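You operate a simulated robot arm through the tools that you are given. There is no shell and no other tool. Be economical: measure what you need, move in short steps, check, and stop when the job is done.

Carry out the task below with a simulated robot arm. There is one attempt and no reset: what you move stays moved.

TASK
Press the core of the green valve flush in the hand press and put the valve back.
Fine: leave the slide out.
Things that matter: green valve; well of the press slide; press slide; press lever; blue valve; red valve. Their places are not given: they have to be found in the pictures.

It is judged by the outcome, as a careful person would: the job done as asked, and still so three seconds after it is handed in. It fails if anything else is knocked over, pushed out of place, dropped, spilled or broken.

THE ROBOT
A 7-joint arm with a two-finger parallel gripper, fixed in place. Base frame: the origin is at the foot of the arm, x ahead of it, y to its left, z up; the work surface is at about z = 0.9. Lengths are in m, angles in degrees, forces in N, time in s.
With the tool pointing down near the work surface it reaches from about 0.3 to 0.68 m from the base axis. Its first joint turns from -66.0 to 66.0 degrees. Payload 1.57 kg.
Tool frame: the origin (TCP) lies between the finger pads and is the grasp point; the fingertips stand 0.03 m ahead of it; z points along the fingers, y is the line along which they close. The gripper opens to 0.11 m. The fingers are 0.024 m wide and 0.012 m thick; the gripper's body (0.048 by 0.112 m) begins 0.078 m behind the TCP.
Orientation is that of the tool frame in the base frame, as a unit quaternion [w, x, y, z]. With the fingers straight down and closing along the base's y, the tool's x points along the base's -x, its y along +y and its z along -z.

THE INTERFACE
- The arm moves only by the tool apply_moves. Its argument "motion" is a list of rows, each a list of 7 numbers: the turn, a rotation vector about the base's x, y, z in degrees, then the shift along the base's x, y, z in mm, then the closure in counts, from 0 (fully open) to 255 (shut). In form: [[ax, ay, az, dx, dy, dz, gripper], ...]. A call has 1 to 12 rows; each row shifts and turns the commanded pose from where the row before left it. A row lasts 0.2 s, in which the tool goes at most 0.05 m and 8.6 degrees; a call with a longer step from one row to the next is refused whole, and so is a gripper value outside its range. A pose out of reach is approached as far as the arm can. The call stops where the force on the tool passes 60 N (or 10 N more than at its start, if that is more) or the arm is blocked; 0.2 s more then pass. The fingers move at their own pace (about 0.108 m/s each) and stop on an object; they squeeze with about 26 N. The grip force told is the motor's: it shows also when the fingers shut on nothing. Time passes only in rows, and 0.2 s behind the last, so rows that do not move let the fingers close. It gives the time, the measured TCP pose, the force on the tool (base axes), the opening and the grip force at its end, in the units of the frame above (readings bear some noise).
- Cameras (640 x 400 px; columns grow to the right, rows downward): "scene" is fixed at [0.1666, -0.3887, 1.4154]; the picture's right is [0.80, -0.61, 0.00], its down [-0.30, -0.39, -0.87] and it looks along [0.53, 0.69, -0.49] (base axes); focal length 361 px, centre (320, 200). "wrist" rides on the gripper at [-0.036, 0, -0.08] in the tool frame; the picture's right is [0.00, -1.00, 0.00], its down [0.97, 0.00, -0.24] and it looks along [0.24, 0.00, 0.97] (tool axes); focal length 218 px, centre (320, 200).
- grab_frame(camera): a new picture of that camera. No time passes.
- measure_at(camera, pixels): for up to 12 pixels [column, row] of the newest picture of that camera ("zoom" is the newest enlarged one), the place [x, y, z] in the base frame of the surface seen there, good to about 0.002 m. No time passes.
- zoom(camera, box): a new picture of the part [left, top, right, bottom] of that camera's present view, enlarged. No time passes.
- job_done(): hands the job in; it is judged then, once.

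Work in short steps. Measure before you move; look again where a grasp or a placing could have gone wrong, and mend it. You have 80 turns and 38 pictures in all, the two below and enlarged ones among them. Open the gripper and draw the arm clear of the work before you hand the job in, unless the task says otherwise; then end with one line.

The tools are called after "Request:" as name(argument=value, ...) on one line, values as JSON. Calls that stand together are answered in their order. apply_moves: Moves the arm, as the interface text tells. Its arguments: {"type":"object","properties":{"motion":{"type":"array","items":{"type":"array","items":{"type":"number"}}}},"required":["motion"]} The other tools are called the same way: grab_frame (camera) takes a picture; measure_at (camera, pixels) gives the place of the surface under pixels of a picture; zoom (camera, box) takes an enlarged picture of a part of a camera's view; job_done () hands the job in.

At the start:

```text
time: 0.0
tool_pos: [0.3624, -0.1328, 1.2426]
tool_rot: [-0.001, 0.001, 1.0, 0.001]
contact_force: [0.5, 0.1, 0.0]
grip_width: 0.1101
gripper_force: 0.1
```

scene: 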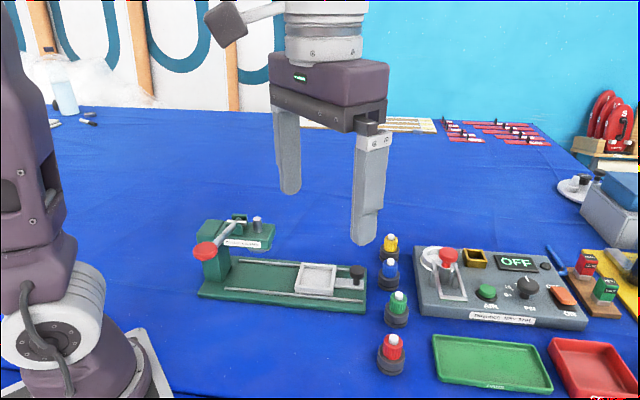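
wrist: 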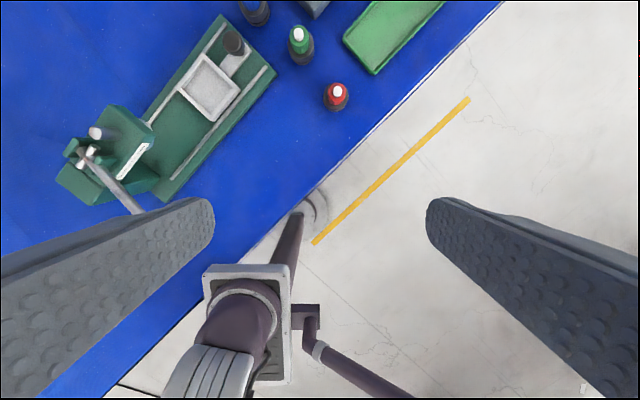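

I start with enlarged views of the press and the valve row.

Request:
zoom(camera="scene", box=[180, 200, 380, 325])

Request:
zoom(camera="scene", box=[340, 225, 500, 385])

```text
3.20 times, centred on (280, 262) of scene
```

zoom: 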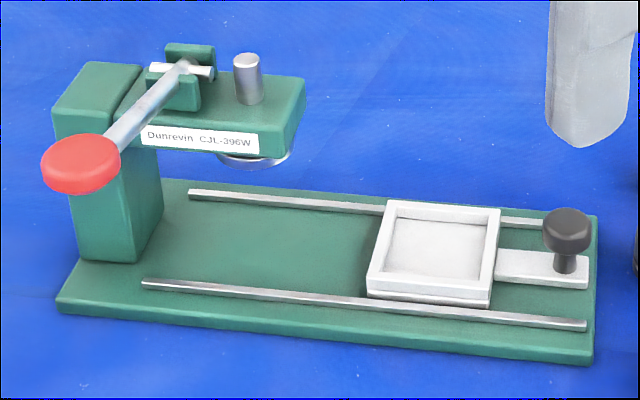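

```text
2.50 times, centred on (420, 305) of scene
```

zoom: 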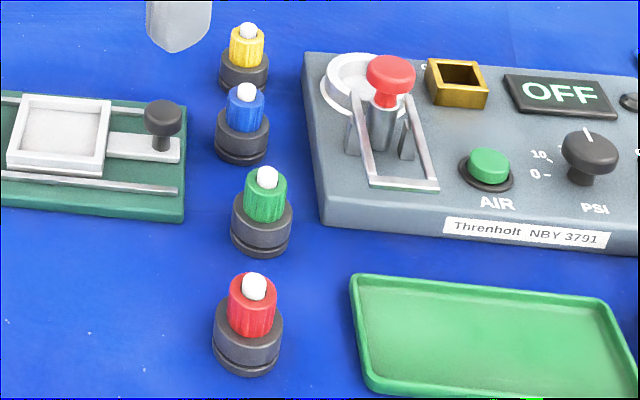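

Measuring the valves in the enlargement and the press parts in the scene.

Request:
measure_at(camera="zoom", pixels=[[267, 172], [266, 205], [262, 235], [262, 250], [237, 222], [290, 222], [246, 90], [245, 110], [254, 282], [252, 310], [248, 28], [200, 215]])

Request:
zoom(camera="scene", box=[180, 200, 380, 325])

Request:
measure_at(camera="zoom", pixels=[[435, 245], [387, 205], [498, 214], [369, 290], [489, 300], [567, 218], [80, 155], [185, 66], [247, 60], [240, 163], [225, 225], [540, 270]])

```text
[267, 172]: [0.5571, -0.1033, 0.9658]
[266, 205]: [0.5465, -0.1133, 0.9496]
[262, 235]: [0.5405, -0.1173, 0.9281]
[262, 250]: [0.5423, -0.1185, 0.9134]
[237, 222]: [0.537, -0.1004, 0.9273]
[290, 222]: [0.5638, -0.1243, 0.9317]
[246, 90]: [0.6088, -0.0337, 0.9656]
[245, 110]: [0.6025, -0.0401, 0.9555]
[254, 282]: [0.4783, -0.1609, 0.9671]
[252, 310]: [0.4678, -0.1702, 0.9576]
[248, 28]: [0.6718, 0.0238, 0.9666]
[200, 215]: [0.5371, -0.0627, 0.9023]
```

```text
3.20 times, centred on (280, 262) of scene
```

zoom: 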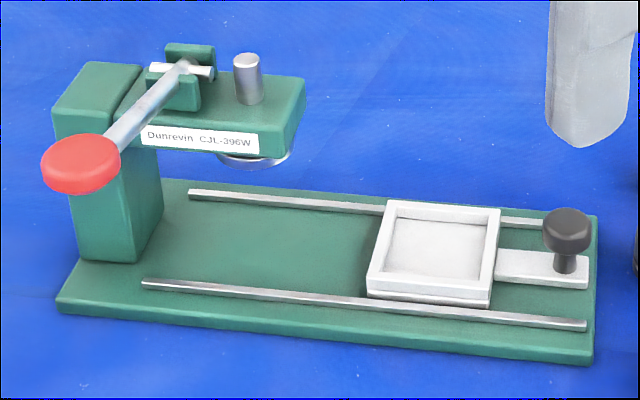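

```text
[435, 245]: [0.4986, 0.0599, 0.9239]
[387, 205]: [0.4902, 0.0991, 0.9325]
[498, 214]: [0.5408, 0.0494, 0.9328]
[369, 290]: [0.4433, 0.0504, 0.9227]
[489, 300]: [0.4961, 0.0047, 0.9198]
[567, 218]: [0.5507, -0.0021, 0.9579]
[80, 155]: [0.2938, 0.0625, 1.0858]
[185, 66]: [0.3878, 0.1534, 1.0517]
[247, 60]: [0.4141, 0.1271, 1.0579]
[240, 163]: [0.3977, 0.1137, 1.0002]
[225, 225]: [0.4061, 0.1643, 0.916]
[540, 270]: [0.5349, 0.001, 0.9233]
```

The green valve stands near (0.556,-0.105), 66 mm tall; the well is at about (0.496,0.053) and the ram near (0.415,0.13). I turn the tool -45° and move above the green valve.

Request:
apply_moves(motion=[[0, 0, -7.5, 32, 4.5, -16, 0], [0, 0, -7.5, 32, 4.5, -16, 0], [0, 0, -7.5, 32, 4.5, -16, 0], [0, 0, -7.5, 32, 4.5, -16, 0], [0, 0, -7.5, 33, 4.5, -16, 0], [0, 0, -7.5, 33, 4.5, -16, 0], [0, 0, 0, 0, 0, 0, 0]])

Request:
grab_frame(camera="wrist")

```text
time: 1.6
tool_pos: [0.5544, -0.1039, 1.1461]
tool_rot: [0.001, 0.383, 0.924, 0.0]
contact_force: [-0.3, -0.6, 0.1]
grip_width: 0.1098
gripper_force: 0.2
```

```text
32 pictures are left
```

wrist: 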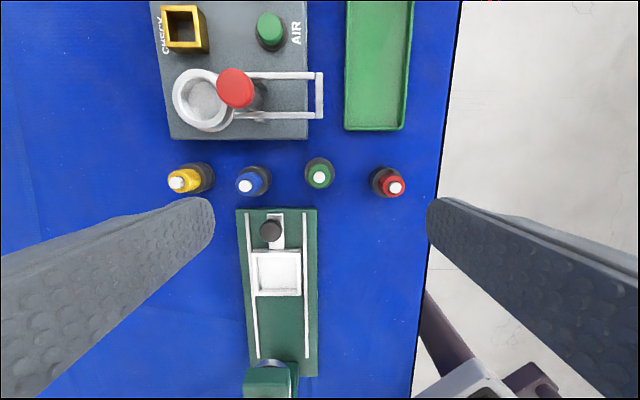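

The wrist view shows the green valve at (319,173), well at (277,273) and slide knob at (271,230). I measure those from above.

Request:
measure_at(camera="wrist", pixels=[[320, 177], [308, 168], [332, 168], [318, 159], [271, 230], [254, 255], [299, 255], [254, 294], [300, 294], [277, 273], [247, 187], [390, 187]])

Request:
zoom(camera="wrist", box=[230, 140, 350, 215])

Request:
measure_at(camera="zoom", pixels=[[480, 195], [480, 165], [395, 170], [560, 170], [475, 120], [220, 480], [480, 230]])

```text
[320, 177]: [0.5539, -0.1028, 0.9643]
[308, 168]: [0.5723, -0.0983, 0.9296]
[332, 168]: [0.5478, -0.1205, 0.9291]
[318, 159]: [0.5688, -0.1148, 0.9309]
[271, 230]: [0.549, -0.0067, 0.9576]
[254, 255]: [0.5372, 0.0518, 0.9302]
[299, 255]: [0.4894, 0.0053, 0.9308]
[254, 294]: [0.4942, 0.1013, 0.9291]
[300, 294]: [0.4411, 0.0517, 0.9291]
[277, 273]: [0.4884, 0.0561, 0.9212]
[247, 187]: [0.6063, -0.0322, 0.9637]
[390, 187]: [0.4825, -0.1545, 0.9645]
```

```text
5.33 times, centred on (290, 178) of wrist
```

zoom: 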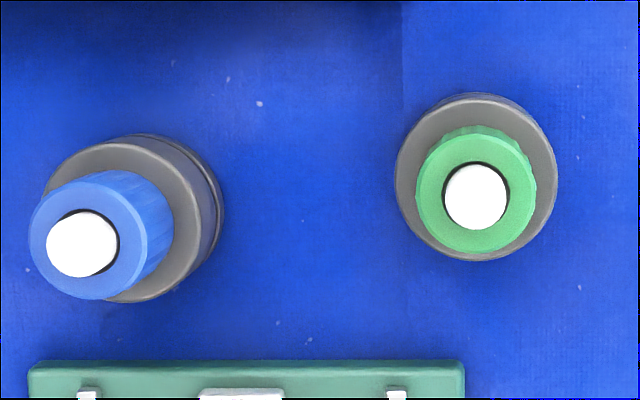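

```text
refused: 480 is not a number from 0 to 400
```

Request:
measure_at(camera="zoom", pixels=[[476, 197], [425, 197], [528, 197], [476, 240], [476, 145], [405, 178], [548, 178], [476, 105], [476, 256], [585, 178]])

```text
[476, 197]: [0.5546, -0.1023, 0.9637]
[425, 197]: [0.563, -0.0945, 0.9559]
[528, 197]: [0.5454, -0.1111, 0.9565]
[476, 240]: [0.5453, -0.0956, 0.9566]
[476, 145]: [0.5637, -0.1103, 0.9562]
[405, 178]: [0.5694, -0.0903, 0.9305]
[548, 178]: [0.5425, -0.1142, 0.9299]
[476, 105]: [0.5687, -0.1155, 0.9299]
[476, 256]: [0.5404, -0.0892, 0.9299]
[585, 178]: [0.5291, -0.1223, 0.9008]
```

Green valve centre is (0.555,-0.1025), ring ⌀38 mm and top 0.930. I pre-close the fingers to about 65 mm and descend partway.

Request:
apply_moves(motion=[[0, 0, 0, 0.6, 1.4, -30, 100], [0, 0, 0, 0, 0, -40, 100], [0, 0, 0, 0, 0, -40, 100], [0, 0, 0, 0, 0, -20, 100], [0, 0, 0, 0, 0, 0, 100]])

Request:
grab_frame(camera="wrist")

```text
time: 2.8
tool_pos: [0.5548, -0.1054, 1.0163]
tool_rot: [-0.001, 0.382, 0.924, 0.0]
contact_force: [-0.2, 1.1, 0.6]
grip_width: 0.0668
gripper_force: 0.2
```

```text
30 pictures are left
```

wrist: 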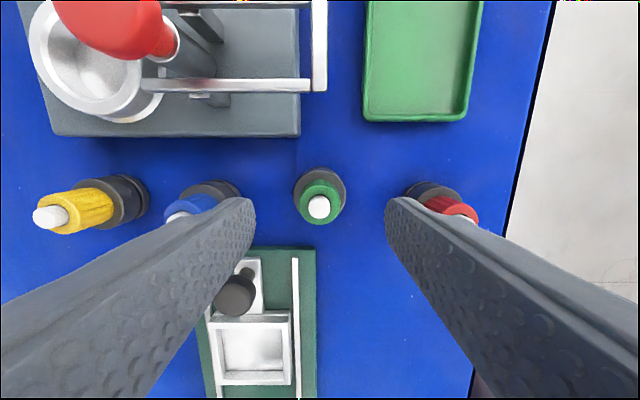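

The valve is centred between the fingers (320 vs tips at 256/385). I descend to z≈0.943 and close.

Request:
apply_moves(motion=[[0, 0, 0, 0, 1, -30, 100], [0, 0, 0, 0, 0, -30, 100], [0, 0, 0, 0, 0, -13, 100], [0, 0, 0, 0, 0, 0, 100], [0, 0, 0, 0, 0, 0, 190], [0, 0, 0, 0, 0, 0, 190], [0, 0, 0, 0, 0, 0, 190]])

Request:
grab_frame(camera="scene")

```text
time: 4.4
tool_pos: [0.5564, -0.1032, 0.9396]
tool_rot: [0.0, 0.382, 0.924, 0.0]
contact_force: [0.5, -1.2, 0.7]
grip_width: 0.0404
gripper_force: 25.7
```

```text
29 pictures are left
```

scene: 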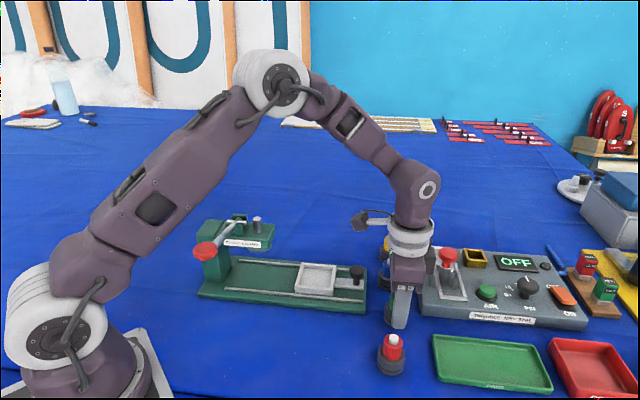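

Gripped at 40 mm, 26 N. Lifting 100 mm and looking.

Request:
apply_moves(motion=[[0, 0, 0, 0, 0, 20, 190], [0, 0, 0, 0, 0, 40, 190], [0, 0, 0, 0, 0, 40, 190], [0, 0, 0, 0, 0, 0, 190]])

Request:
zoom(camera="scene", box=[310, 180, 500, 380])

```text
time: 5.4
tool_pos: [0.558, -0.1026, 1.0432]
tool_rot: [-0.001, 0.383, 0.924, 0.0]
contact_force: [-0.1, 0.8, -0.5]
grip_width: 0.0405
gripper_force: 26.0
```

```text
2.00 times, centred on (405, 280) of scene
```

zoom: 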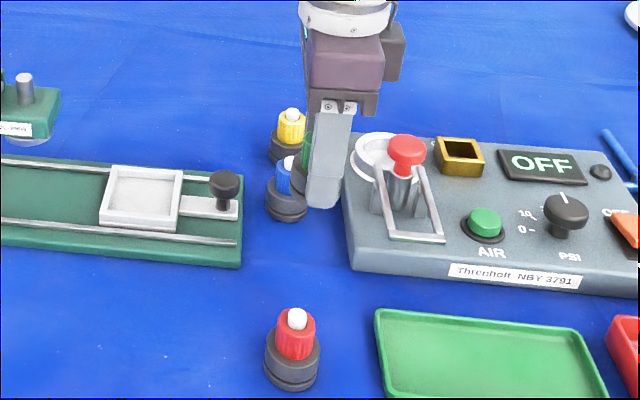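

The whole valve lifted and its spot is bare table. I carry it over the well.

Request:
apply_moves(motion=[[0, 0, 0, -12.8, 30.9, 0, 190], [0, 0, 0, -12.8, 30.9, 0, 190], [0, 0, 0, -12.8, 30.9, 0, 190], [0, 0, 0, -12.8, 30.9, 0, 190], [0, 0, 0, -12.8, 30.9, 0, 190], [0, 0, 0, 0, 0, 0, 190]])

Request:
grab_frame(camera="wrist")

Request:
zoom(camera="scene", box=[220, 180, 400, 320])

```text
time: 6.8
tool_pos: [0.494, 0.0498, 1.0403]
tool_rot: [0.0, 0.383, 0.924, 0.0]
contact_force: [0.7, 1.4, 0.0]
grip_width: 0.0406
gripper_force: 26.0
```

```text
27 pictures are left
```

wrist: 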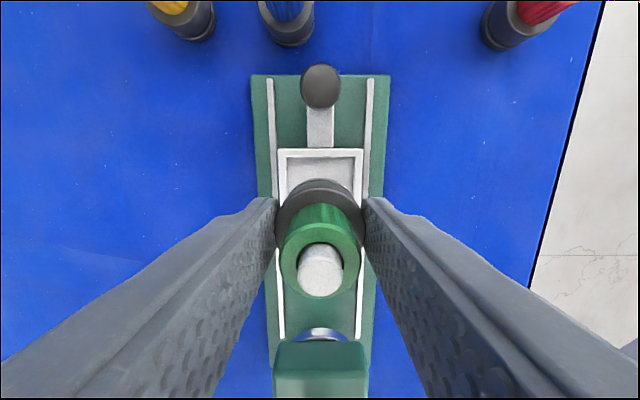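

```text
2.86 times, centred on (310, 250) of scene
```

zoom: 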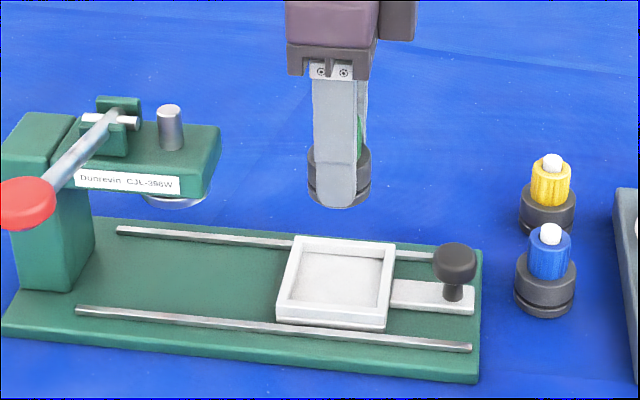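

Laterally aligned (core 320, well 279–363). I measure for the fore-aft alignment.

Request:
measure_at(camera="wrist", pixels=[[280, 151], [362, 151], [288, 160], [354, 160], [320, 268], [300, 270], [345, 270], [320, 232], [319, 75]])

Request:
measure_at(camera="zoom", pixels=[[297, 238], [394, 247], [279, 315], [386, 325], [304, 252], [381, 258], [290, 306], [375, 315], [335, 280]])

```text
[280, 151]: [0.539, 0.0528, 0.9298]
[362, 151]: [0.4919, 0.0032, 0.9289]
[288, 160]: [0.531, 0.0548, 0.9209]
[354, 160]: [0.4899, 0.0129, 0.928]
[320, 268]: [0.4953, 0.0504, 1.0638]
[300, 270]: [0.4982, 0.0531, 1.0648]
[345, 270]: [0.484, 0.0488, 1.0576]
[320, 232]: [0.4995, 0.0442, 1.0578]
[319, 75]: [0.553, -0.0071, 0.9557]
```

```text
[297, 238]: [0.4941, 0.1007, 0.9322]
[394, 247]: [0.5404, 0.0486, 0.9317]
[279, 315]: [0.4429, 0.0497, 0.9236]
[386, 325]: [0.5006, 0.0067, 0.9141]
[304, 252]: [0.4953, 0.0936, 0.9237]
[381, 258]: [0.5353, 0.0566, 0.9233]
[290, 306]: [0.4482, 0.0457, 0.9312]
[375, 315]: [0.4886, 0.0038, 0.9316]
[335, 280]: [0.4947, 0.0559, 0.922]
```

Valve core is at (0.4945,0.0505), well centre (0.492,0.052), floor 0.922. I correct by (-2.5,+1.5) mm and lower 77 mm.

Request:
apply_moves(motion=[[0, 0, 0, -2.5, 1.5, -30, 190], [0, 0, 0, 0, 0, -30, 190], [0, 0, 0, 0, 0, -10, 190], [0, 0, 0, 0, 0, -5, 190], [0, 0, 0, 0, 0, -2, 190], [0, 0, 0, 0, 0, 0, 190]])

Request:
zoom(camera="scene", box=[260, 220, 380, 320])

```text
time: 8.2
tool_pos: [0.4916, 0.0514, 0.9673]
tool_rot: [0.0, 0.383, 0.924, 0.0]
contact_force: [0.6, 0.0, -0.3]
grip_width: 0.0405
gripper_force: 26.2
```

```text
4.00 times, centred on (320, 270) of scene
```

zoom: 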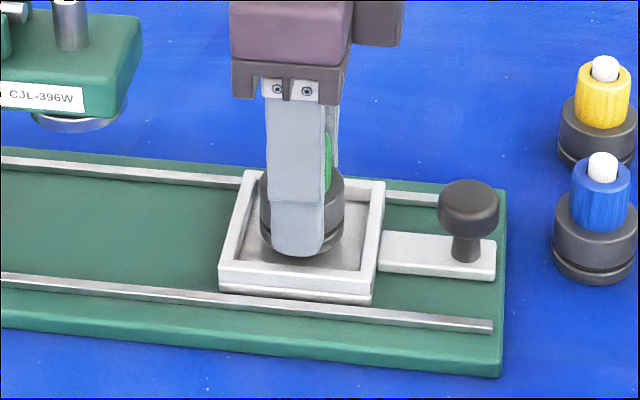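

No contact yet; lowering a further 2 mm then opening slightly.

Request:
apply_moves(motion=[[0, 0, 0, 0, 0, -1, 190], [0, 0, 0, 0, 0, -1, 190], [0, 0, 0, 0, 0, 0, 190]])

```text
time: 9.0
tool_pos: [0.491, 0.0519, 0.9645]
tool_rot: [0.0, 0.382, 0.924, 0.0]
contact_force: [1.0, 0.1, -0.4]
grip_width: 0.0405
gripper_force: 25.7
```

Request:
grab_frame(camera="wrist")

Request:
measure_at(camera="wrist", pixels=[[320, 268], [320, 264], [320, 272], [320, 240], [282, 158], [358, 158], [320, 175]])

```text
24 pictures are left
```

wrist: 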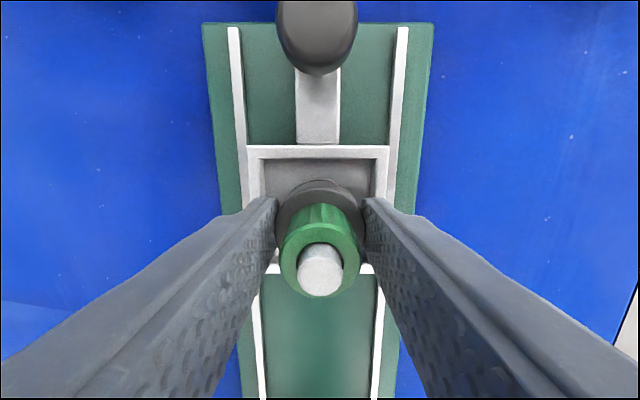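

```text
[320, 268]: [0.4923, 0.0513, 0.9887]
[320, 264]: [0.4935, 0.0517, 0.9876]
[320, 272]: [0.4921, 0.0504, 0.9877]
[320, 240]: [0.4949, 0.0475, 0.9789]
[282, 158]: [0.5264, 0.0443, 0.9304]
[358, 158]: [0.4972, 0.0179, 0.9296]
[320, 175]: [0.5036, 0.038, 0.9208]
```

Core top is 0.988 versus about 0.985 expected at rest; lower a bit more, watching force.

Request:
apply_moves(motion=[[0, 0, 0, 0, 0, -1, 190], [0, 0, 0, 0, 0, -1, 190], [0, 0, 0, 0, 0, 0, 190]])

```text
time: 9.8
tool_pos: [0.4917, 0.0524, 0.9613]
tool_rot: [0.0, 0.382, 0.924, 0.0]
contact_force: [-1.2, -0.2, -0.6]
grip_width: 0.0405
gripper_force: 25.8
```

Request:
apply_moves(motion=[[0, 0, 0, 0, 0, -0.7, 190], [0, 0, 0, 0, 0, -0.7, 190], [0, 0, 0, 0, 0, 0, 190]])

Request:
zoom(camera="scene", box=[280, 230, 360, 310])

```text
time: 10.6
tool_pos: [0.4917, 0.0519, 0.961]
tool_rot: [-0.001, 0.383, 0.924, 0.001]
contact_force: [-0.2, 0.1, -0.7]
grip_width: 0.0407
gripper_force: 25.9
```

```text
5.00 times, centred on (320, 270) of scene
```

zoom: 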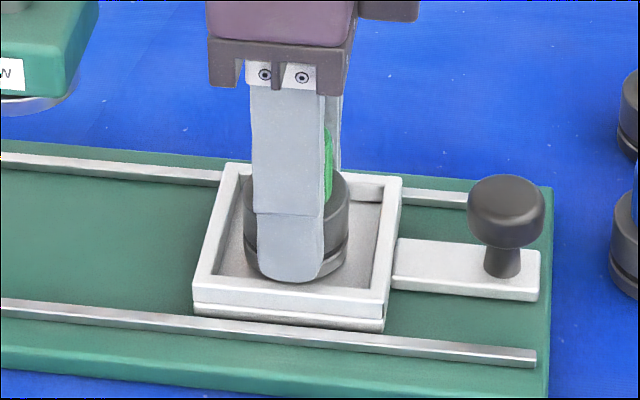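

Essentially resting (sub-mm). I open slightly to release, then rise.

Request:
apply_moves(motion=[[0, 0, 0, 0, 0, -0.5, 190], [0, 0, 0, 0, 0, 0, 150], [0, 0, 0, 0, 0, 0, 145], [0, 0, 0, 0, 0, 5, 145], [0, 0, 0, 0, 0, 10, 120], [0, 0, 0, 0, 0, 30, 100], [0, 0, 0, 0, 0, 40, 100], [0, 0, 0, 0, 0, 20, 100], [0, 0, 0, 0, 0, 0, 100]])

Request:
grab_frame(camera="wrist")

Request:
zoom(camera="scene", box=[180, 200, 380, 325])

```text
time: 12.6
tool_pos: [0.4896, 0.0508, 1.0658]
tool_rot: [0.0, 0.383, 0.924, 0.0]
contact_force: [0.4, 0.2, -0.5]
grip_width: 0.0667
gripper_force: 0.0
```

```text
22 pictures are left
```

wrist: 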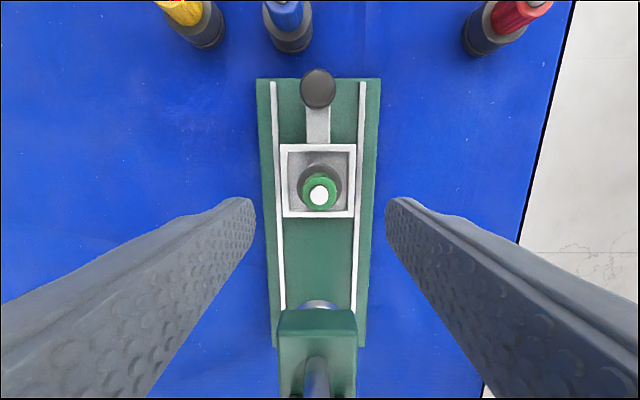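

```text
3.20 times, centred on (280, 262) of scene
```

zoom: 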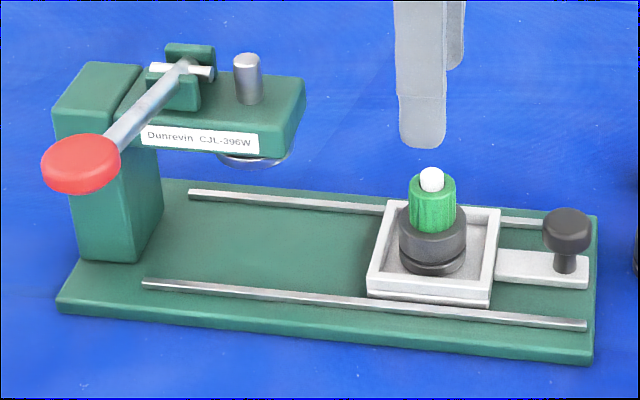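

The valve stands centred in the well. I measure the knob, ram and lever positions.

Request:
measure_at(camera="wrist", pixels=[[318, 88], [305, 88], [332, 88], [317, 98], [319, 195], [317, 320], [318, 304], [274, 85], [282, 300], [318, 110], [310, 360]])

Request:
measure_at(camera="zoom", pixels=[[565, 255], [568, 215], [230, 158], [285, 157], [255, 165], [246, 58], [300, 85], [81, 145], [45, 160], [115, 160], [140, 120], [565, 268]])

```text
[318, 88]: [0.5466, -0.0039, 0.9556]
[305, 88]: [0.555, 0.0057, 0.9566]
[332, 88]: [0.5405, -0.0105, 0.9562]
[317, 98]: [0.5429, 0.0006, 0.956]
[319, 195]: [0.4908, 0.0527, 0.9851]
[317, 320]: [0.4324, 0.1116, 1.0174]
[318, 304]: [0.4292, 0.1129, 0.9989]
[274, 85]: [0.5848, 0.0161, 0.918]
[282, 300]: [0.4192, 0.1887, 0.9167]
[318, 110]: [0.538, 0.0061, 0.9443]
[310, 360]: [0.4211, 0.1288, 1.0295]
```

```text
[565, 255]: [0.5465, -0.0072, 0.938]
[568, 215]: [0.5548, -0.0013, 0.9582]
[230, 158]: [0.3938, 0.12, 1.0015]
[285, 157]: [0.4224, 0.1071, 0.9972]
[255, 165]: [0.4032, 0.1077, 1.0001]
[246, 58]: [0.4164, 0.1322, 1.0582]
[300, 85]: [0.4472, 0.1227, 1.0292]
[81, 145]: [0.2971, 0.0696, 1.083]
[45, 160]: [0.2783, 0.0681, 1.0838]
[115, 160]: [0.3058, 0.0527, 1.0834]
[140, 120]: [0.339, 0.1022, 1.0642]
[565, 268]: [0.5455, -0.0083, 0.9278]
```

Knob at (0.548,-0.004), head z 0.944–0.957. I move over it, descend to TCP z≈0.966 (tips 0.936) and close.

Request:
apply_moves(motion=[[0, 0, 0, 28, -28, 0, 100], [0, 0, 0, 28.5, -28, 0, 100], [0, 0, 0, 0, 0, -40, 100], [0, 0, 0, 0, 0, -40, 100], [0, 0, 0, 0, 0, -19, 100], [0, 0, 0, 0, 0, 0, 100], [0, 0, 0, 0, 0, 0, 220], [0, 0, 0, 0, 0, 0, 220], [0, 0, 0, 0, 0, 0, 220]])

Request:
zoom(camera="scene", box=[260, 180, 420, 320])

```text
time: 14.6
tool_pos: [0.5479, -0.0036, 0.9637]
tool_rot: [0.0, 0.383, 0.924, 0.0]
contact_force: [-2.7, -3.3, -7.3]
grip_width: 0.0292
gripper_force: 38.9
```

```text
2.86 times, centred on (340, 250) of scene
```

zoom: 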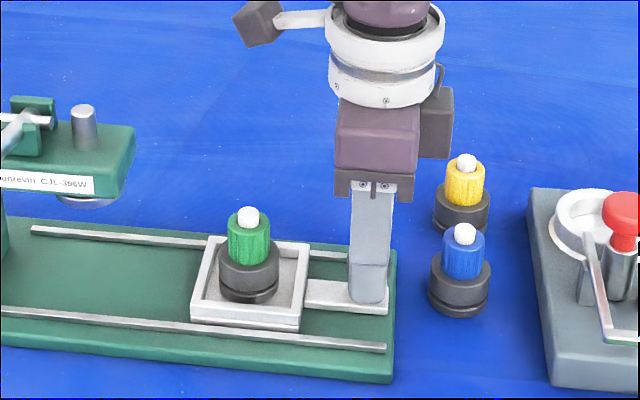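

Knob gripped (29 mm). I push the slide in along (-0.695,0.719), first 75 mm.

Request:
apply_moves(motion=[[0, 0, 0, -3.5, 3.6, 0, 220], [0, 0, 0, -6.9, 7.2, 0, 220], [0, 0, 0, -6.9, 7.2, 0, 220], [0, 0, 0, -6.9, 7.2, 0, 220], [0, 0, 0, -6.9, 7.2, 0, 220], [0, 0, 0, -6.9, 7.2, 0, 220], [0, 0, 0, -6.9, 7.2, 0, 220], [0, 0, 0, -6.9, 7.2, 0, 220], [0, 0, 0, 0, 0, 0, 220]])

Request:
zoom(camera="scene", box=[180, 180, 380, 320])

```text
time: 16.6
tool_pos: [0.4954, 0.0496, 0.965]
tool_rot: [-0.001, 0.382, 0.924, 0.0]
contact_force: [-9.7, -9.0, -20.4]
grip_width: 0.0293
gripper_force: 39.4
```

```text
2.86 times, centred on (280, 250) of scene
```

zoom: 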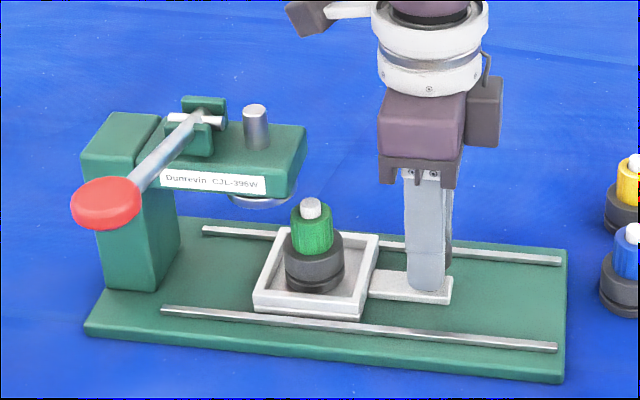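

Slide follows, but sideways (-10,-9) and vertical -20 N have built up; I ease the tool by about a millimetre toward those directions.

Request:
apply_moves(motion=[[0, 0, 0, -0.6, -0.6, -1, 220], [0, 0, 0, 0, 0, 0, 220]])

```text
time: 17.2
tool_pos: [0.4944, 0.0504, 0.9657]
tool_rot: [0.001, 0.382, 0.924, 0.0]
contact_force: [-11.9, -11.4, 12.0]
grip_width: 0.029
gripper_force: 39.7
```

Request:
apply_moves(motion=[[0, 0, 0, 1.2, 1.2, 0.4, 220], [0, 0, 0, 0, 0, 0, 220]])

```text
time: 17.8
tool_pos: [0.4946, 0.05, 0.9667]
tool_rot: [-0.001, 0.382, 0.924, -0.001]
contact_force: [-22.0, -23.6, 14.8]
grip_width: 0.0294
gripper_force: 38.9
```

Request:
apply_moves(motion=[[0, 0, 0, -2.2, -2.2, 0.4, 220], [0, 0, 0, 0, 0, 0, 220]])

```text
time: 18.4
tool_pos: [0.4938, 0.0502, 0.967]
tool_rot: [0.001, 0.382, 0.924, 0.002]
contact_force: [-5.7, -4.4, -0.2]
grip_width: 0.0292
gripper_force: 39.0
```

Forces relaxed. Continuing along 45° with smaller steps until the stop.

Request:
apply_moves(motion=[[0, 0, 0, -5, 5, 0, 220], [0, 0, 0, -5, 5, 0, 220], [0, 0, 0, -5, 5, 0, 220], [0, 0, 0, -5, 5, 0, 220], [0, 0, 0, 0, 0, 0, 220]])

Request:
zoom(camera="scene", box=[180, 180, 380, 320])

```text
time: 19.6
tool_pos: [0.4748, 0.0705, 0.9665]
tool_rot: [0.0, 0.382, 0.924, 0.001]
contact_force: [13.0, 15.3, -25.4]
grip_width: 0.0292
gripper_force: 39.3
```

```text
2.86 times, centred on (280, 250) of scene
```

zoom: 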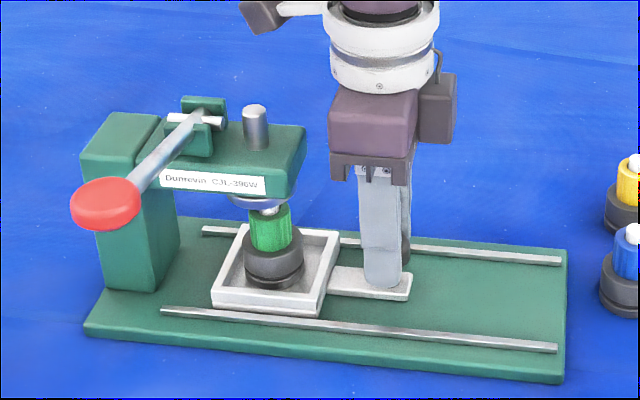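

Core nearly under the ram. I relieve lateral/vertical load and advance 4+4 mm.

Request:
apply_moves(motion=[[0, 0, 0, 1.3, 1.3, -0.5, 220], [0, 0, 0, -2.7, 2.8, 0, 220], [0, 0, 0, -2.7, 2.8, 0, 220], [0, 0, 0, 0, 0, 0, 220]])

Request:
zoom(camera="scene", box=[200, 200, 340, 310])

```text
time: 20.6
tool_pos: [0.4698, 0.0745, 0.9668]
tool_rot: [0.002, 0.383, 0.924, 0.0]
contact_force: [-0.3, -2.8, 22.0]
grip_width: 0.0291
gripper_force: 38.6
```

```text
3.64 times, centred on (270, 255) of scene
```

zoom: 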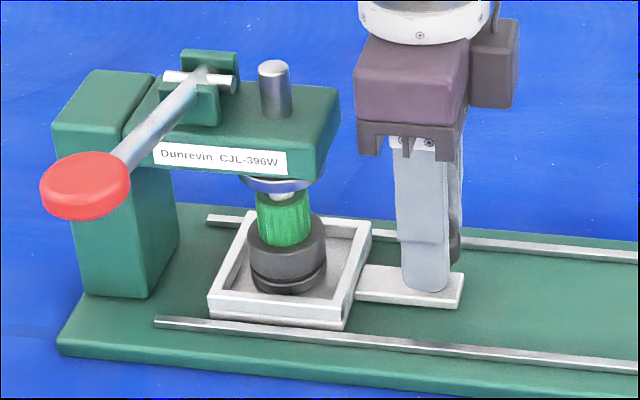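

Request:
measure_at(camera="zoom", pixels=[[285, 215], [287, 255], [283, 196], [285, 187], [274, 65], [274, 90], [285, 181], [245, 180], [322, 176], [218, 296], [371, 228], [350, 315]])

```text
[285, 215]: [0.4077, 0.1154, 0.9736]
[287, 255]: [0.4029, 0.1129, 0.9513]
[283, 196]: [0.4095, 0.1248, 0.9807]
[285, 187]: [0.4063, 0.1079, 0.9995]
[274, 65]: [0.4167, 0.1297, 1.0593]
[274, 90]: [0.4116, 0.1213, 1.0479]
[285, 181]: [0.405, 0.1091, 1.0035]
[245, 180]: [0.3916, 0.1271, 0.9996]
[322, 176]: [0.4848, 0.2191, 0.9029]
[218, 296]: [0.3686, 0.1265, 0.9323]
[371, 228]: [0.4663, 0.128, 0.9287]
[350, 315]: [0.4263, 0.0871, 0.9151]
```

Valve centre ≈(0.412,0.129) and ram ≈(0.415,0.129): aligned within measuring error. I nudge 1.5 mm to feel for an end stop and relieve the vertical load.

Request:
apply_moves(motion=[[0, 0, 0, -1, 1, 0.6, 220], [0, 0, 0, 0, 0, 0, 220]])

```text
time: 21.2
tool_pos: [0.4702, 0.0745, 0.966]
tool_rot: [0.001, 0.383, 0.924, 0.0]
contact_force: [13.6, -15.1, -4.2]
grip_width: 0.0292
gripper_force: 39.0
```

Axial resistance confirms the end stop. I back off 1 mm, release and rise to about z 1.18.

Request:
apply_moves(motion=[[0, 0, 0, 0.8, -0.8, 0, 220], [0, 0, 0, 0, 0, 0, 150], [0, 0, 0, 0, 0, 0, 130], [0, 0, 0, 0, 0, 20, 130], [0, 0, 0, 0, 0, 45, 130], [0, 0, 0, 0, 0, 45, 200], [0, 0, 0, 0, 0, 45, 255], [0, 0, 0, 0, 0, 45, 255], [0, 0, 0, -20, -2, 0, 255], [0, 0, 0, 0, 0, 0, 255]])

Request:
grab_frame(camera="wrist")

Request:
zoom(camera="scene", box=[180, 200, 340, 310])

```text
time: 23.4
tool_pos: [0.4503, 0.0745, 1.1678]
tool_rot: [0.0, 0.383, 0.924, 0.0]
contact_force: [0.1, -0.3, 0.6]
grip_width: 0.0001
gripper_force: 21.4
```

```text
16 pictures are left
```

wrist: 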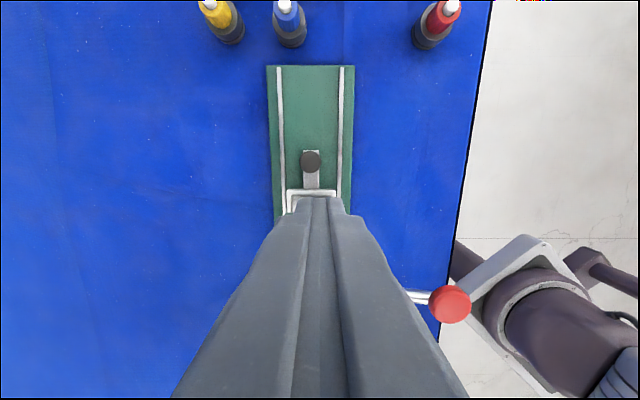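

```text
3.64 times, centred on (260, 255) of scene
```

zoom: 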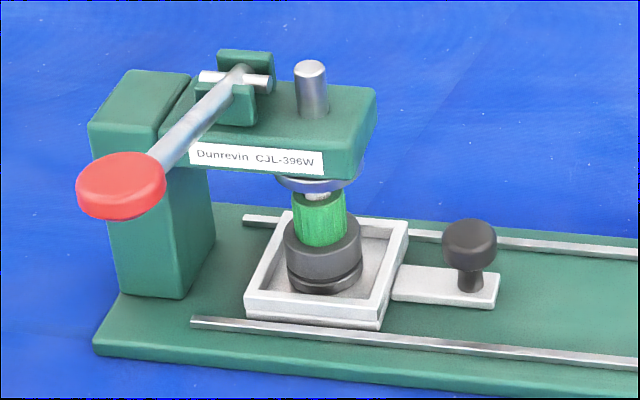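

Request:
measure_at(camera="zoom", pixels=[[120, 178], [85, 185], [158, 168], [125, 162], [120, 205], [190, 125], [240, 80], [140, 90], [180, 80], [100, 120], [230, 55]])

Request:
measure_at(camera="wrist", pixels=[[450, 304], [433, 304], [467, 304], [450, 288], [450, 320], [415, 296]])

```text
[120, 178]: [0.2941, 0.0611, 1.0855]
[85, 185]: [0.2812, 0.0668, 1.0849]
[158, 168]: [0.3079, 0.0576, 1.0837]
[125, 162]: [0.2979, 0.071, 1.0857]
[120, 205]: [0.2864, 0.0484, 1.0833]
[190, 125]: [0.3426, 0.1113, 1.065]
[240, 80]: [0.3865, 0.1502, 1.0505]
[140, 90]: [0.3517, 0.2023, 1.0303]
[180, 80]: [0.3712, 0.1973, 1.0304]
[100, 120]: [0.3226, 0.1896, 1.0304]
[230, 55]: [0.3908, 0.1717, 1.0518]
```

```text
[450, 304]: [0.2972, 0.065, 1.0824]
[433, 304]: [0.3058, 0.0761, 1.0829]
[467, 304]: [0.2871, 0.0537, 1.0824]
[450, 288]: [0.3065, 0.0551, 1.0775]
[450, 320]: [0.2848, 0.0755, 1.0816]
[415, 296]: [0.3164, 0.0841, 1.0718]
```

Lever knob centre (0.296,0.064), top 1.084. I move the closed fingertips over it at tip z≈1.10.

Request:
apply_moves(motion=[[0, 0, 0, -39, -2.5, 0, 255], [0, 0, 0, -39, -2.5, 0, 255], [0, 0, 0, -38, -2.5, -15, 255], [0, 0, 0, -38, -2.5, -20, 255], [0, 0, 0, 0, 0, 0, 255], [0, 0, 0, 0, 0, 0, 255]])

Request:
zoom(camera="scene", box=[140, 140, 340, 310])

```text
time: 24.8
tool_pos: [0.2958, 0.0649, 1.1305]
tool_rot: [0.0, 0.383, 0.924, 0.0]
contact_force: [0.7, -1.2, -0.7]
grip_width: 0.0
gripper_force: 21.1
```

```text
2.35 times, centred on (240, 225) of scene
```

zoom: 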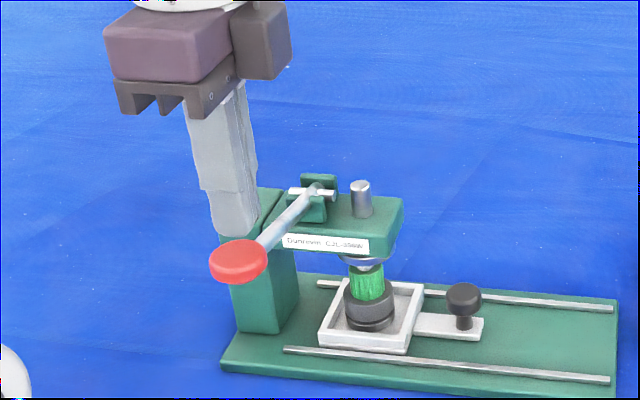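

Tip is above the knob. I press down: to contact, then about 20 mm.

Request:
apply_moves(motion=[[0, 0, 0, 0, 0, -10, 255], [0, 0, 0, 0, 0, -6, 255], [0, 0, 0, 0, 0, -5, 255], [0, 0, 0, -0.5, -0.5, -5, 255], [0, 0, 0, -0.5, -0.5, -5, 255], [0, 0, 0, 0, 0, -5, 255], [0, 0, 0, 0, 0, 0, 255]])

Request:
zoom(camera="scene", box=[180, 180, 340, 310])

```text
time: 26.4
tool_pos: [0.2949, 0.0626, 1.0947]
tool_rot: [0.0, 0.383, 0.924, 0.0]
contact_force: [0.0, -2.1, 2.0]
grip_width: 0.0
gripper_force: 20.9
```

```text
3.08 times, centred on (260, 245) of scene
```

zoom: 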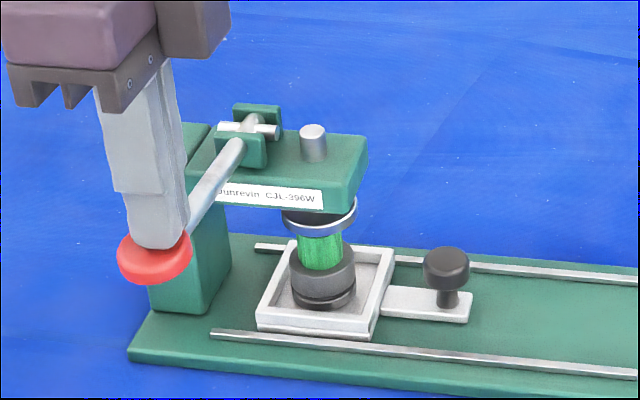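

The ram followed and touches the core. I keep pressing in 3 mm steps watching force.

Request:
apply_moves(motion=[[0, 0, 0, 0, 0, -3, 255], [0, 0, 0, 0, 0, -3, 255], [0, 0, 0, 0, 0, -3, 255], [0, 0, 0, 0, 0, 0, 255]])

```text
time: 27.4
tool_pos: [0.293, 0.0614, 1.0847]
tool_rot: [0.0, 0.383, 0.924, 0.0]
contact_force: [-6.1, -2.8, 8.3]
grip_width: 0.0
gripper_force: 20.8
```

Request:
apply_moves(motion=[[0, 0, 0, 0, 0, -3, 255], [0, 0, 0, 0, 0, -3, 255], [0, 0, 0, 0, 0, 0, 255]])

Request:
zoom(camera="scene", box=[200, 200, 320, 300])

```text
time: 28.2
tool_pos: [0.2956, 0.0618, 1.08]
tool_rot: [0.0, 0.383, 0.924, 0.001]
contact_force: [2.6, 1.6, 4.0]
grip_width: 0.0
gripper_force: 21.5
```

```text
4.00 times, centred on (260, 250) of scene
```

zoom: 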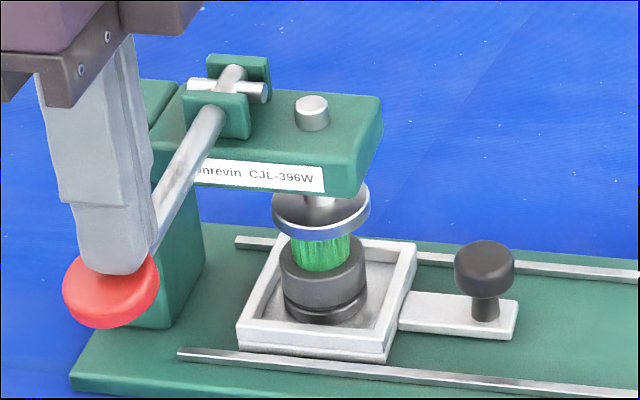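

Request:
apply_moves(motion=[[0, 0, 0, 0, 0, -2, 255], [0, 0, 0, 0, 0, -2, 255], [0, 0, 0, 0, 0, -2, 255], [0, 0, 0, 0, 0, 0, 255]])

```text
time: 29.0
tool_pos: [0.295, 0.0622, 1.0768]
tool_rot: [0.003, 0.38, 0.925, 0.002]
contact_force: [-11.8, -2.6, 42.4]
grip_width: 0.0002
gripper_force: 21.0
stopped in row 3: the force on the tool passed its limit (the readings are from after the stop); the commanded pose is now the measured one
```

Firm stop: force shot past the limit at z≈1.077, so the ram has bottomed. I rise and look at whether lever returns.

Request:
apply_moves(motion=[[0, 0, 0, 0, 0, 5, 255], [0, 0, 0, 0, 0, 10, 255], [0, 0, 0, 0, 0, 15, 255], [0, 0, 0, 0, 0, 20, 255], [0, 0, 0, 0, 0, 30, 255], [0, 0, 0, 0, 0, 0, 255]])

Request:
zoom(camera="scene", box=[180, 190, 340, 300])

```text
time: 30.4
tool_pos: [0.2941, 0.0626, 1.1558]
tool_rot: [0.001, 0.382, 0.924, 0.002]
contact_force: [-0.2, -0.5, 0.1]
grip_width: 0.0
gripper_force: 21.8
```

```text
3.64 times, centred on (260, 245) of scene
```

zoom: 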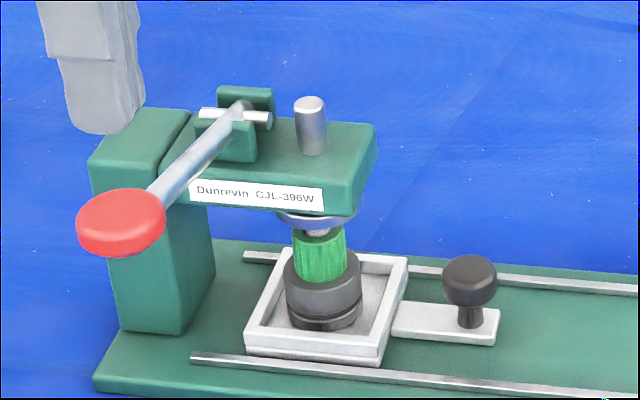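

The lever sprang back. I return above the slide knob at (0.470,0.074) with fingers opened, and check.

Request:
apply_moves(motion=[[0, 0, 0, 30, 2, 15, 255], [0, 0, 0, 37, 2.5, 0, 255], [0, 0, 0, 37, 2.5, 0, 200], [0, 0, 0, 37, 2.5, 0, 100], [0, 0, 0, 35, 2.5, 0, 100], [0, 0, 0, 0, 0, -40, 100], [0, 0, 0, 0, 0, -30, 100], [0, 0, 0, 0, 0, 0, 100]])

Request:
grab_frame(camera="wrist")

```text
time: 32.2
tool_pos: [0.4756, 0.0723, 1.1038]
tool_rot: [0.001, 0.382, 0.924, 0.001]
contact_force: [-0.6, 0.4, 0.3]
grip_width: 0.0671
gripper_force: 0.1
```

```text
10 pictures are left
```

wrist: 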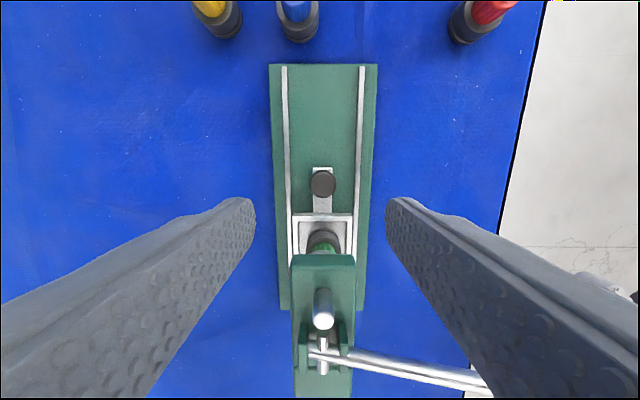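

Request:
measure_at(camera="wrist", pixels=[[322, 184], [311, 184], [333, 184], [322, 174], [322, 195]])

```text
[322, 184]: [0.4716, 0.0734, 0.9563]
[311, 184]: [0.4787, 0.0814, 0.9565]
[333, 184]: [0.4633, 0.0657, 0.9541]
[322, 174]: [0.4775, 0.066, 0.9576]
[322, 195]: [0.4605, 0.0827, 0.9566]
```

Knob centre (0.470,0.074), laterally centred. Descend to z≈0.966 and grip.

Request:
apply_moves(motion=[[0, 0, 0, -1.5, 0.5, -40, 100], [0, 0, 0, 0, 0, -40, 100], [0, 0, 0, 0, 0, -40, 100], [0, 0, 0, 0, 0, -15, 100], [0, 0, 0, 0, 0, 0, 100], [0, 0, 0, 0, 0, 0, 220], [0, 0, 0, 0, 0, 0, 220], [0, 0, 0, 0, 0, 0, 220]])

```text
time: 34.0
tool_pos: [0.4704, 0.0744, 0.9663]
tool_rot: [0.001, 0.382, 0.924, 0.002]
contact_force: [0.5, -0.3, -9.4]
grip_width: 0.0292
gripper_force: 38.9
```

Gripped. Pulling the slide out, first half.

Request:
apply_moves(motion=[[0, 0, 0, 3, -3.05, -0.3, 220], [0, 0, 0, 5, -5.1, 0, 220], [0, 0, 0, 6, -6.1, 0, 220], [0, 0, 0, 6, -6.1, 0, 220], [0, 0, 0, 6, -6.1, 0, 220], [0, 0, 0, 6, -6.1, 0, 220], [0, 0, 0, 5, -5.1, 0, 220], [0, 0, 0, 0, 0, 0, 220]])

```text
time: 35.8
tool_pos: [0.5077, 0.037, 0.9676]
tool_rot: [0.002, 0.382, 0.924, 0.002]
contact_force: [-1.5, -1.2, 17.1]
grip_width: 0.029
gripper_force: 39.4
```

Request:
apply_moves(motion=[[0, 0, 0, 4, -4.05, 0.5, 220], [0, 0, 0, 6, -6.1, 0, 220], [0, 0, 0, 6, -6.1, 0, 220], [0, 0, 0, 6, -6.1, 0, 220], [0, 0, 0, 6, -6.1, 0, 220], [0, 0, 0, 6, -6.1, 0, 220], [0, 0, 0, 4, -4.05, 0, 220], [0, 0, 0, 0, 0, 0, 220]])

Request:
zoom(camera="scene", box=[230, 190, 430, 320])

```text
time: 37.6
tool_pos: [0.5449, -0.0009, 0.9665]
tool_rot: [0.001, 0.382, 0.924, 0.001]
contact_force: [5.9, 4.7, -5.1]
grip_width: 0.0292
gripper_force: 39.0
```

```text
3.08 times, centred on (330, 255) of scene
```

zoom: 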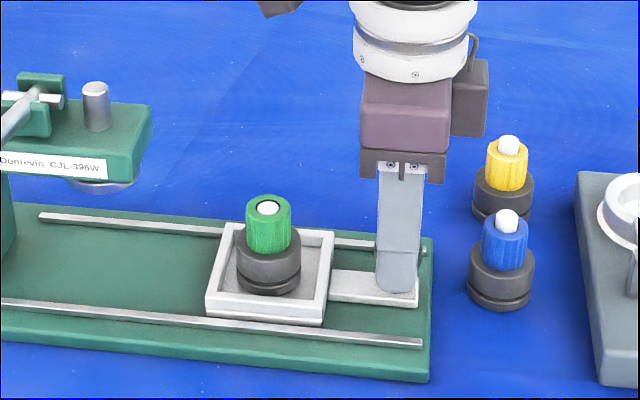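

The core is flush. I pull up to 3 mm more to seat the slide at its out stop.

Request:
apply_moves(motion=[[0, 0, 0, 1, -1, 0, 220], [0, 0, 0, 1, -1, 0, 220], [0, 0, 0, 0, 0, 0, 220]])

```text
time: 38.4
tool_pos: [0.5479, -0.0045, 0.967]
tool_rot: [0.001, 0.381, 0.925, 0.002]
contact_force: [3.1, 4.2, -5.6]
grip_width: 0.0293
gripper_force: 37.9
```

Back at its starting place. I release, rise, and move over the valve.

Request:
apply_moves(motion=[[0, 0, 0, 0, 0, 0, 150], [0, 0, 0, 0, 0, 0, 120], [0, 0, 0, 0, 0, 20, 100], [0, 0, 0, 0, 0, 40, 100], [0, 0, 0, 0, 0, 40, 100], [0, 0, 0, -28, 28, 0, 100], [0, 0, 0, -28, 28, 0, 100], [0, 0, 0, 0, 0, 0, 100]])

Request:
grab_frame(camera="wrist")

```text
time: 40.2
tool_pos: [0.4907, 0.0531, 1.0665]
tool_rot: [0.002, 0.382, 0.924, 0.002]
contact_force: [0.3, 0.8, 0.2]
grip_width: 0.067
gripper_force: 0.0
```

```text
8 pictures are left
```

wrist: 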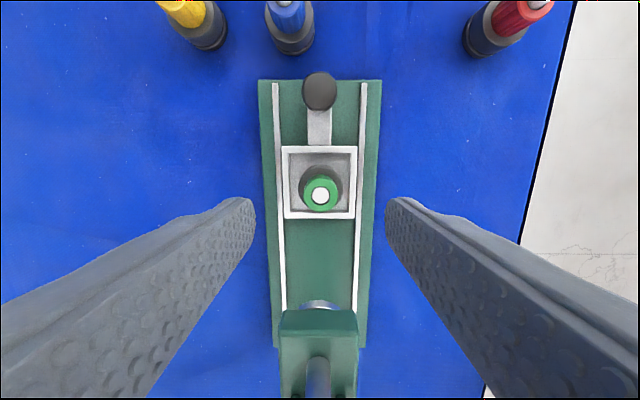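

Valve at the same place as before (320,195). I measure the flushness, and descend for the grasp.

Request:
measure_at(camera="wrist", pixels=[[320, 195], [320, 207], [307, 196], [333, 196], [318, 90]])

Request:
apply_moves(motion=[[0, 0, 0, 0, 0, -40, 100], [0, 0, 0, 0, 0, -40, 100], [0, 0, 0, 0, 0, -20, 120], [0, 0, 0, 0, 0, -3.5, 140], [0, 0, 0, 0, 0, 0, 140], [0, 0, 0, 0, 0, 0, 190], [0, 0, 0, 0, 0, 0, 190], [0, 0, 0, 0, 0, 0, 190]])

```text
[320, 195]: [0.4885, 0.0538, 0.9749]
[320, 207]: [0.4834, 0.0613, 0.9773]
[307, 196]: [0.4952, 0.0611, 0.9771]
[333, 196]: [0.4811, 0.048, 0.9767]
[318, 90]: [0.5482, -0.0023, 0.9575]
```

```text
time: 42.0
tool_pos: [0.4912, 0.0537, 0.962]
tool_rot: [0.002, 0.382, 0.924, 0.002]
contact_force: [-0.1, 0.0, -0.4]
grip_width: 0.0407
gripper_force: 26.3
```

Core is at body-top level (flush). Lift and carry back above its spot.

Request:
apply_moves(motion=[[0, 0, 0, 0, 0, 20, 190], [0, 0, 0, 0, 0, 40, 190], [0, 0, 0, 0, 0, 30, 190], [0, 0, 0, 13, -31, 0, 190], [0, 0, 0, 13, -31, 0, 190], [0, 0, 0, 13, -31, 0, 190], [0, 0, 0, 13, -31, 0, 190], [0, 0, 0, 13, -31, 0, 190], [0, 0, 0, 0, 0, 0, 190]])

Request:
grab_frame(camera="wrist")

Request:
measure_at(camera="wrist", pixels=[[320, 270], [300, 270], [340, 270], [320, 250], [320, 290], [320, 200]])

```text
time: 44.0
tool_pos: [0.5563, -0.102, 1.0534]
tool_rot: [0.001, 0.382, 0.924, 0.001]
contact_force: [-0.2, -0.1, -0.5]
grip_width: 0.0405
gripper_force: 25.9
```

```text
7 pictures are left
```

wrist: 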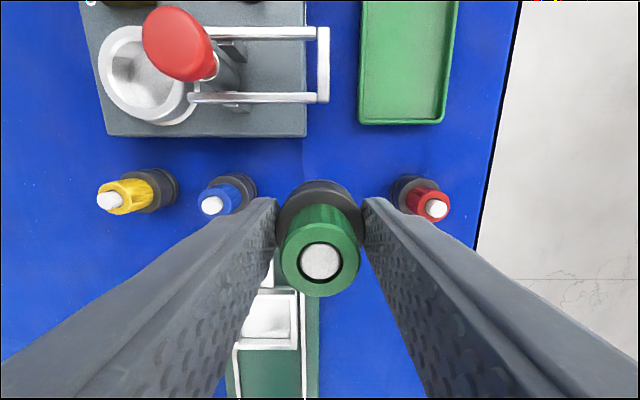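

```text
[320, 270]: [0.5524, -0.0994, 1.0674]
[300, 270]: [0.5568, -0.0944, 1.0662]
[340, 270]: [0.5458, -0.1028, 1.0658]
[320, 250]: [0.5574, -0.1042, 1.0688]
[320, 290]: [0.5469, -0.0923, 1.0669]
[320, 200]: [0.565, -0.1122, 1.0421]
```

Valve over (0.5545,-0.101), body top 1.068 → about 111 mm to go. Lower 109 mm then ease down.

Request:
apply_moves(motion=[[0, 0, 0, 0.5, -1.5, -40, 190], [0, 0, 0, 0, 0, -40, 190], [0, 0, 0, 0, 0, -20, 190], [0, 0, 0, 0, 0, -9, 190], [0, 0, 0, 0, 0, 0, 190]])

Request:
zoom(camera="scene", box=[360, 260, 440, 340])

```text
time: 45.2
tool_pos: [0.5562, -0.1034, 0.9429]
tool_rot: [0.002, 0.382, 0.924, 0.001]
contact_force: [1.1, 0.1, -0.6]
grip_width: 0.0406
gripper_force: 26.1
```

```text
5.00 times, centred on (400, 300) of scene
```

zoom: 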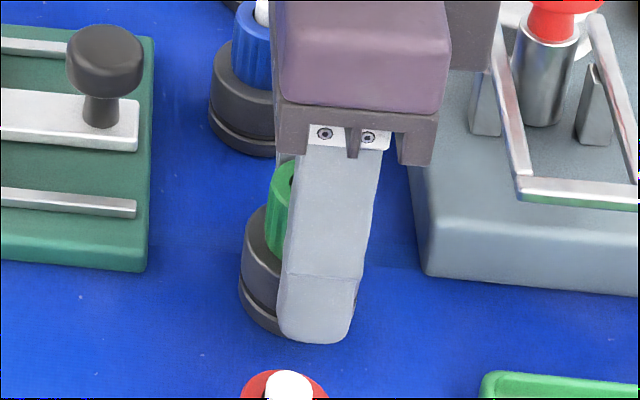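

Easing down in half-millimetre steps to feel the table.

Request:
apply_moves(motion=[[0, 0, 0, 0, 0, -0.6, 190], [0, 0, 0, 0, 0, -0.6, 190], [0, 0, 0, 0, 0, -0.5, 190], [0, 0, 0, 0, 0, 0, 190]])

```text
time: 46.2
tool_pos: [0.5558, -0.1043, 0.9424]
tool_rot: [0.002, 0.383, 0.924, 0.0]
contact_force: [-3.1, -0.4, 13.2]
grip_width: 0.0409
gripper_force: 25.7
```

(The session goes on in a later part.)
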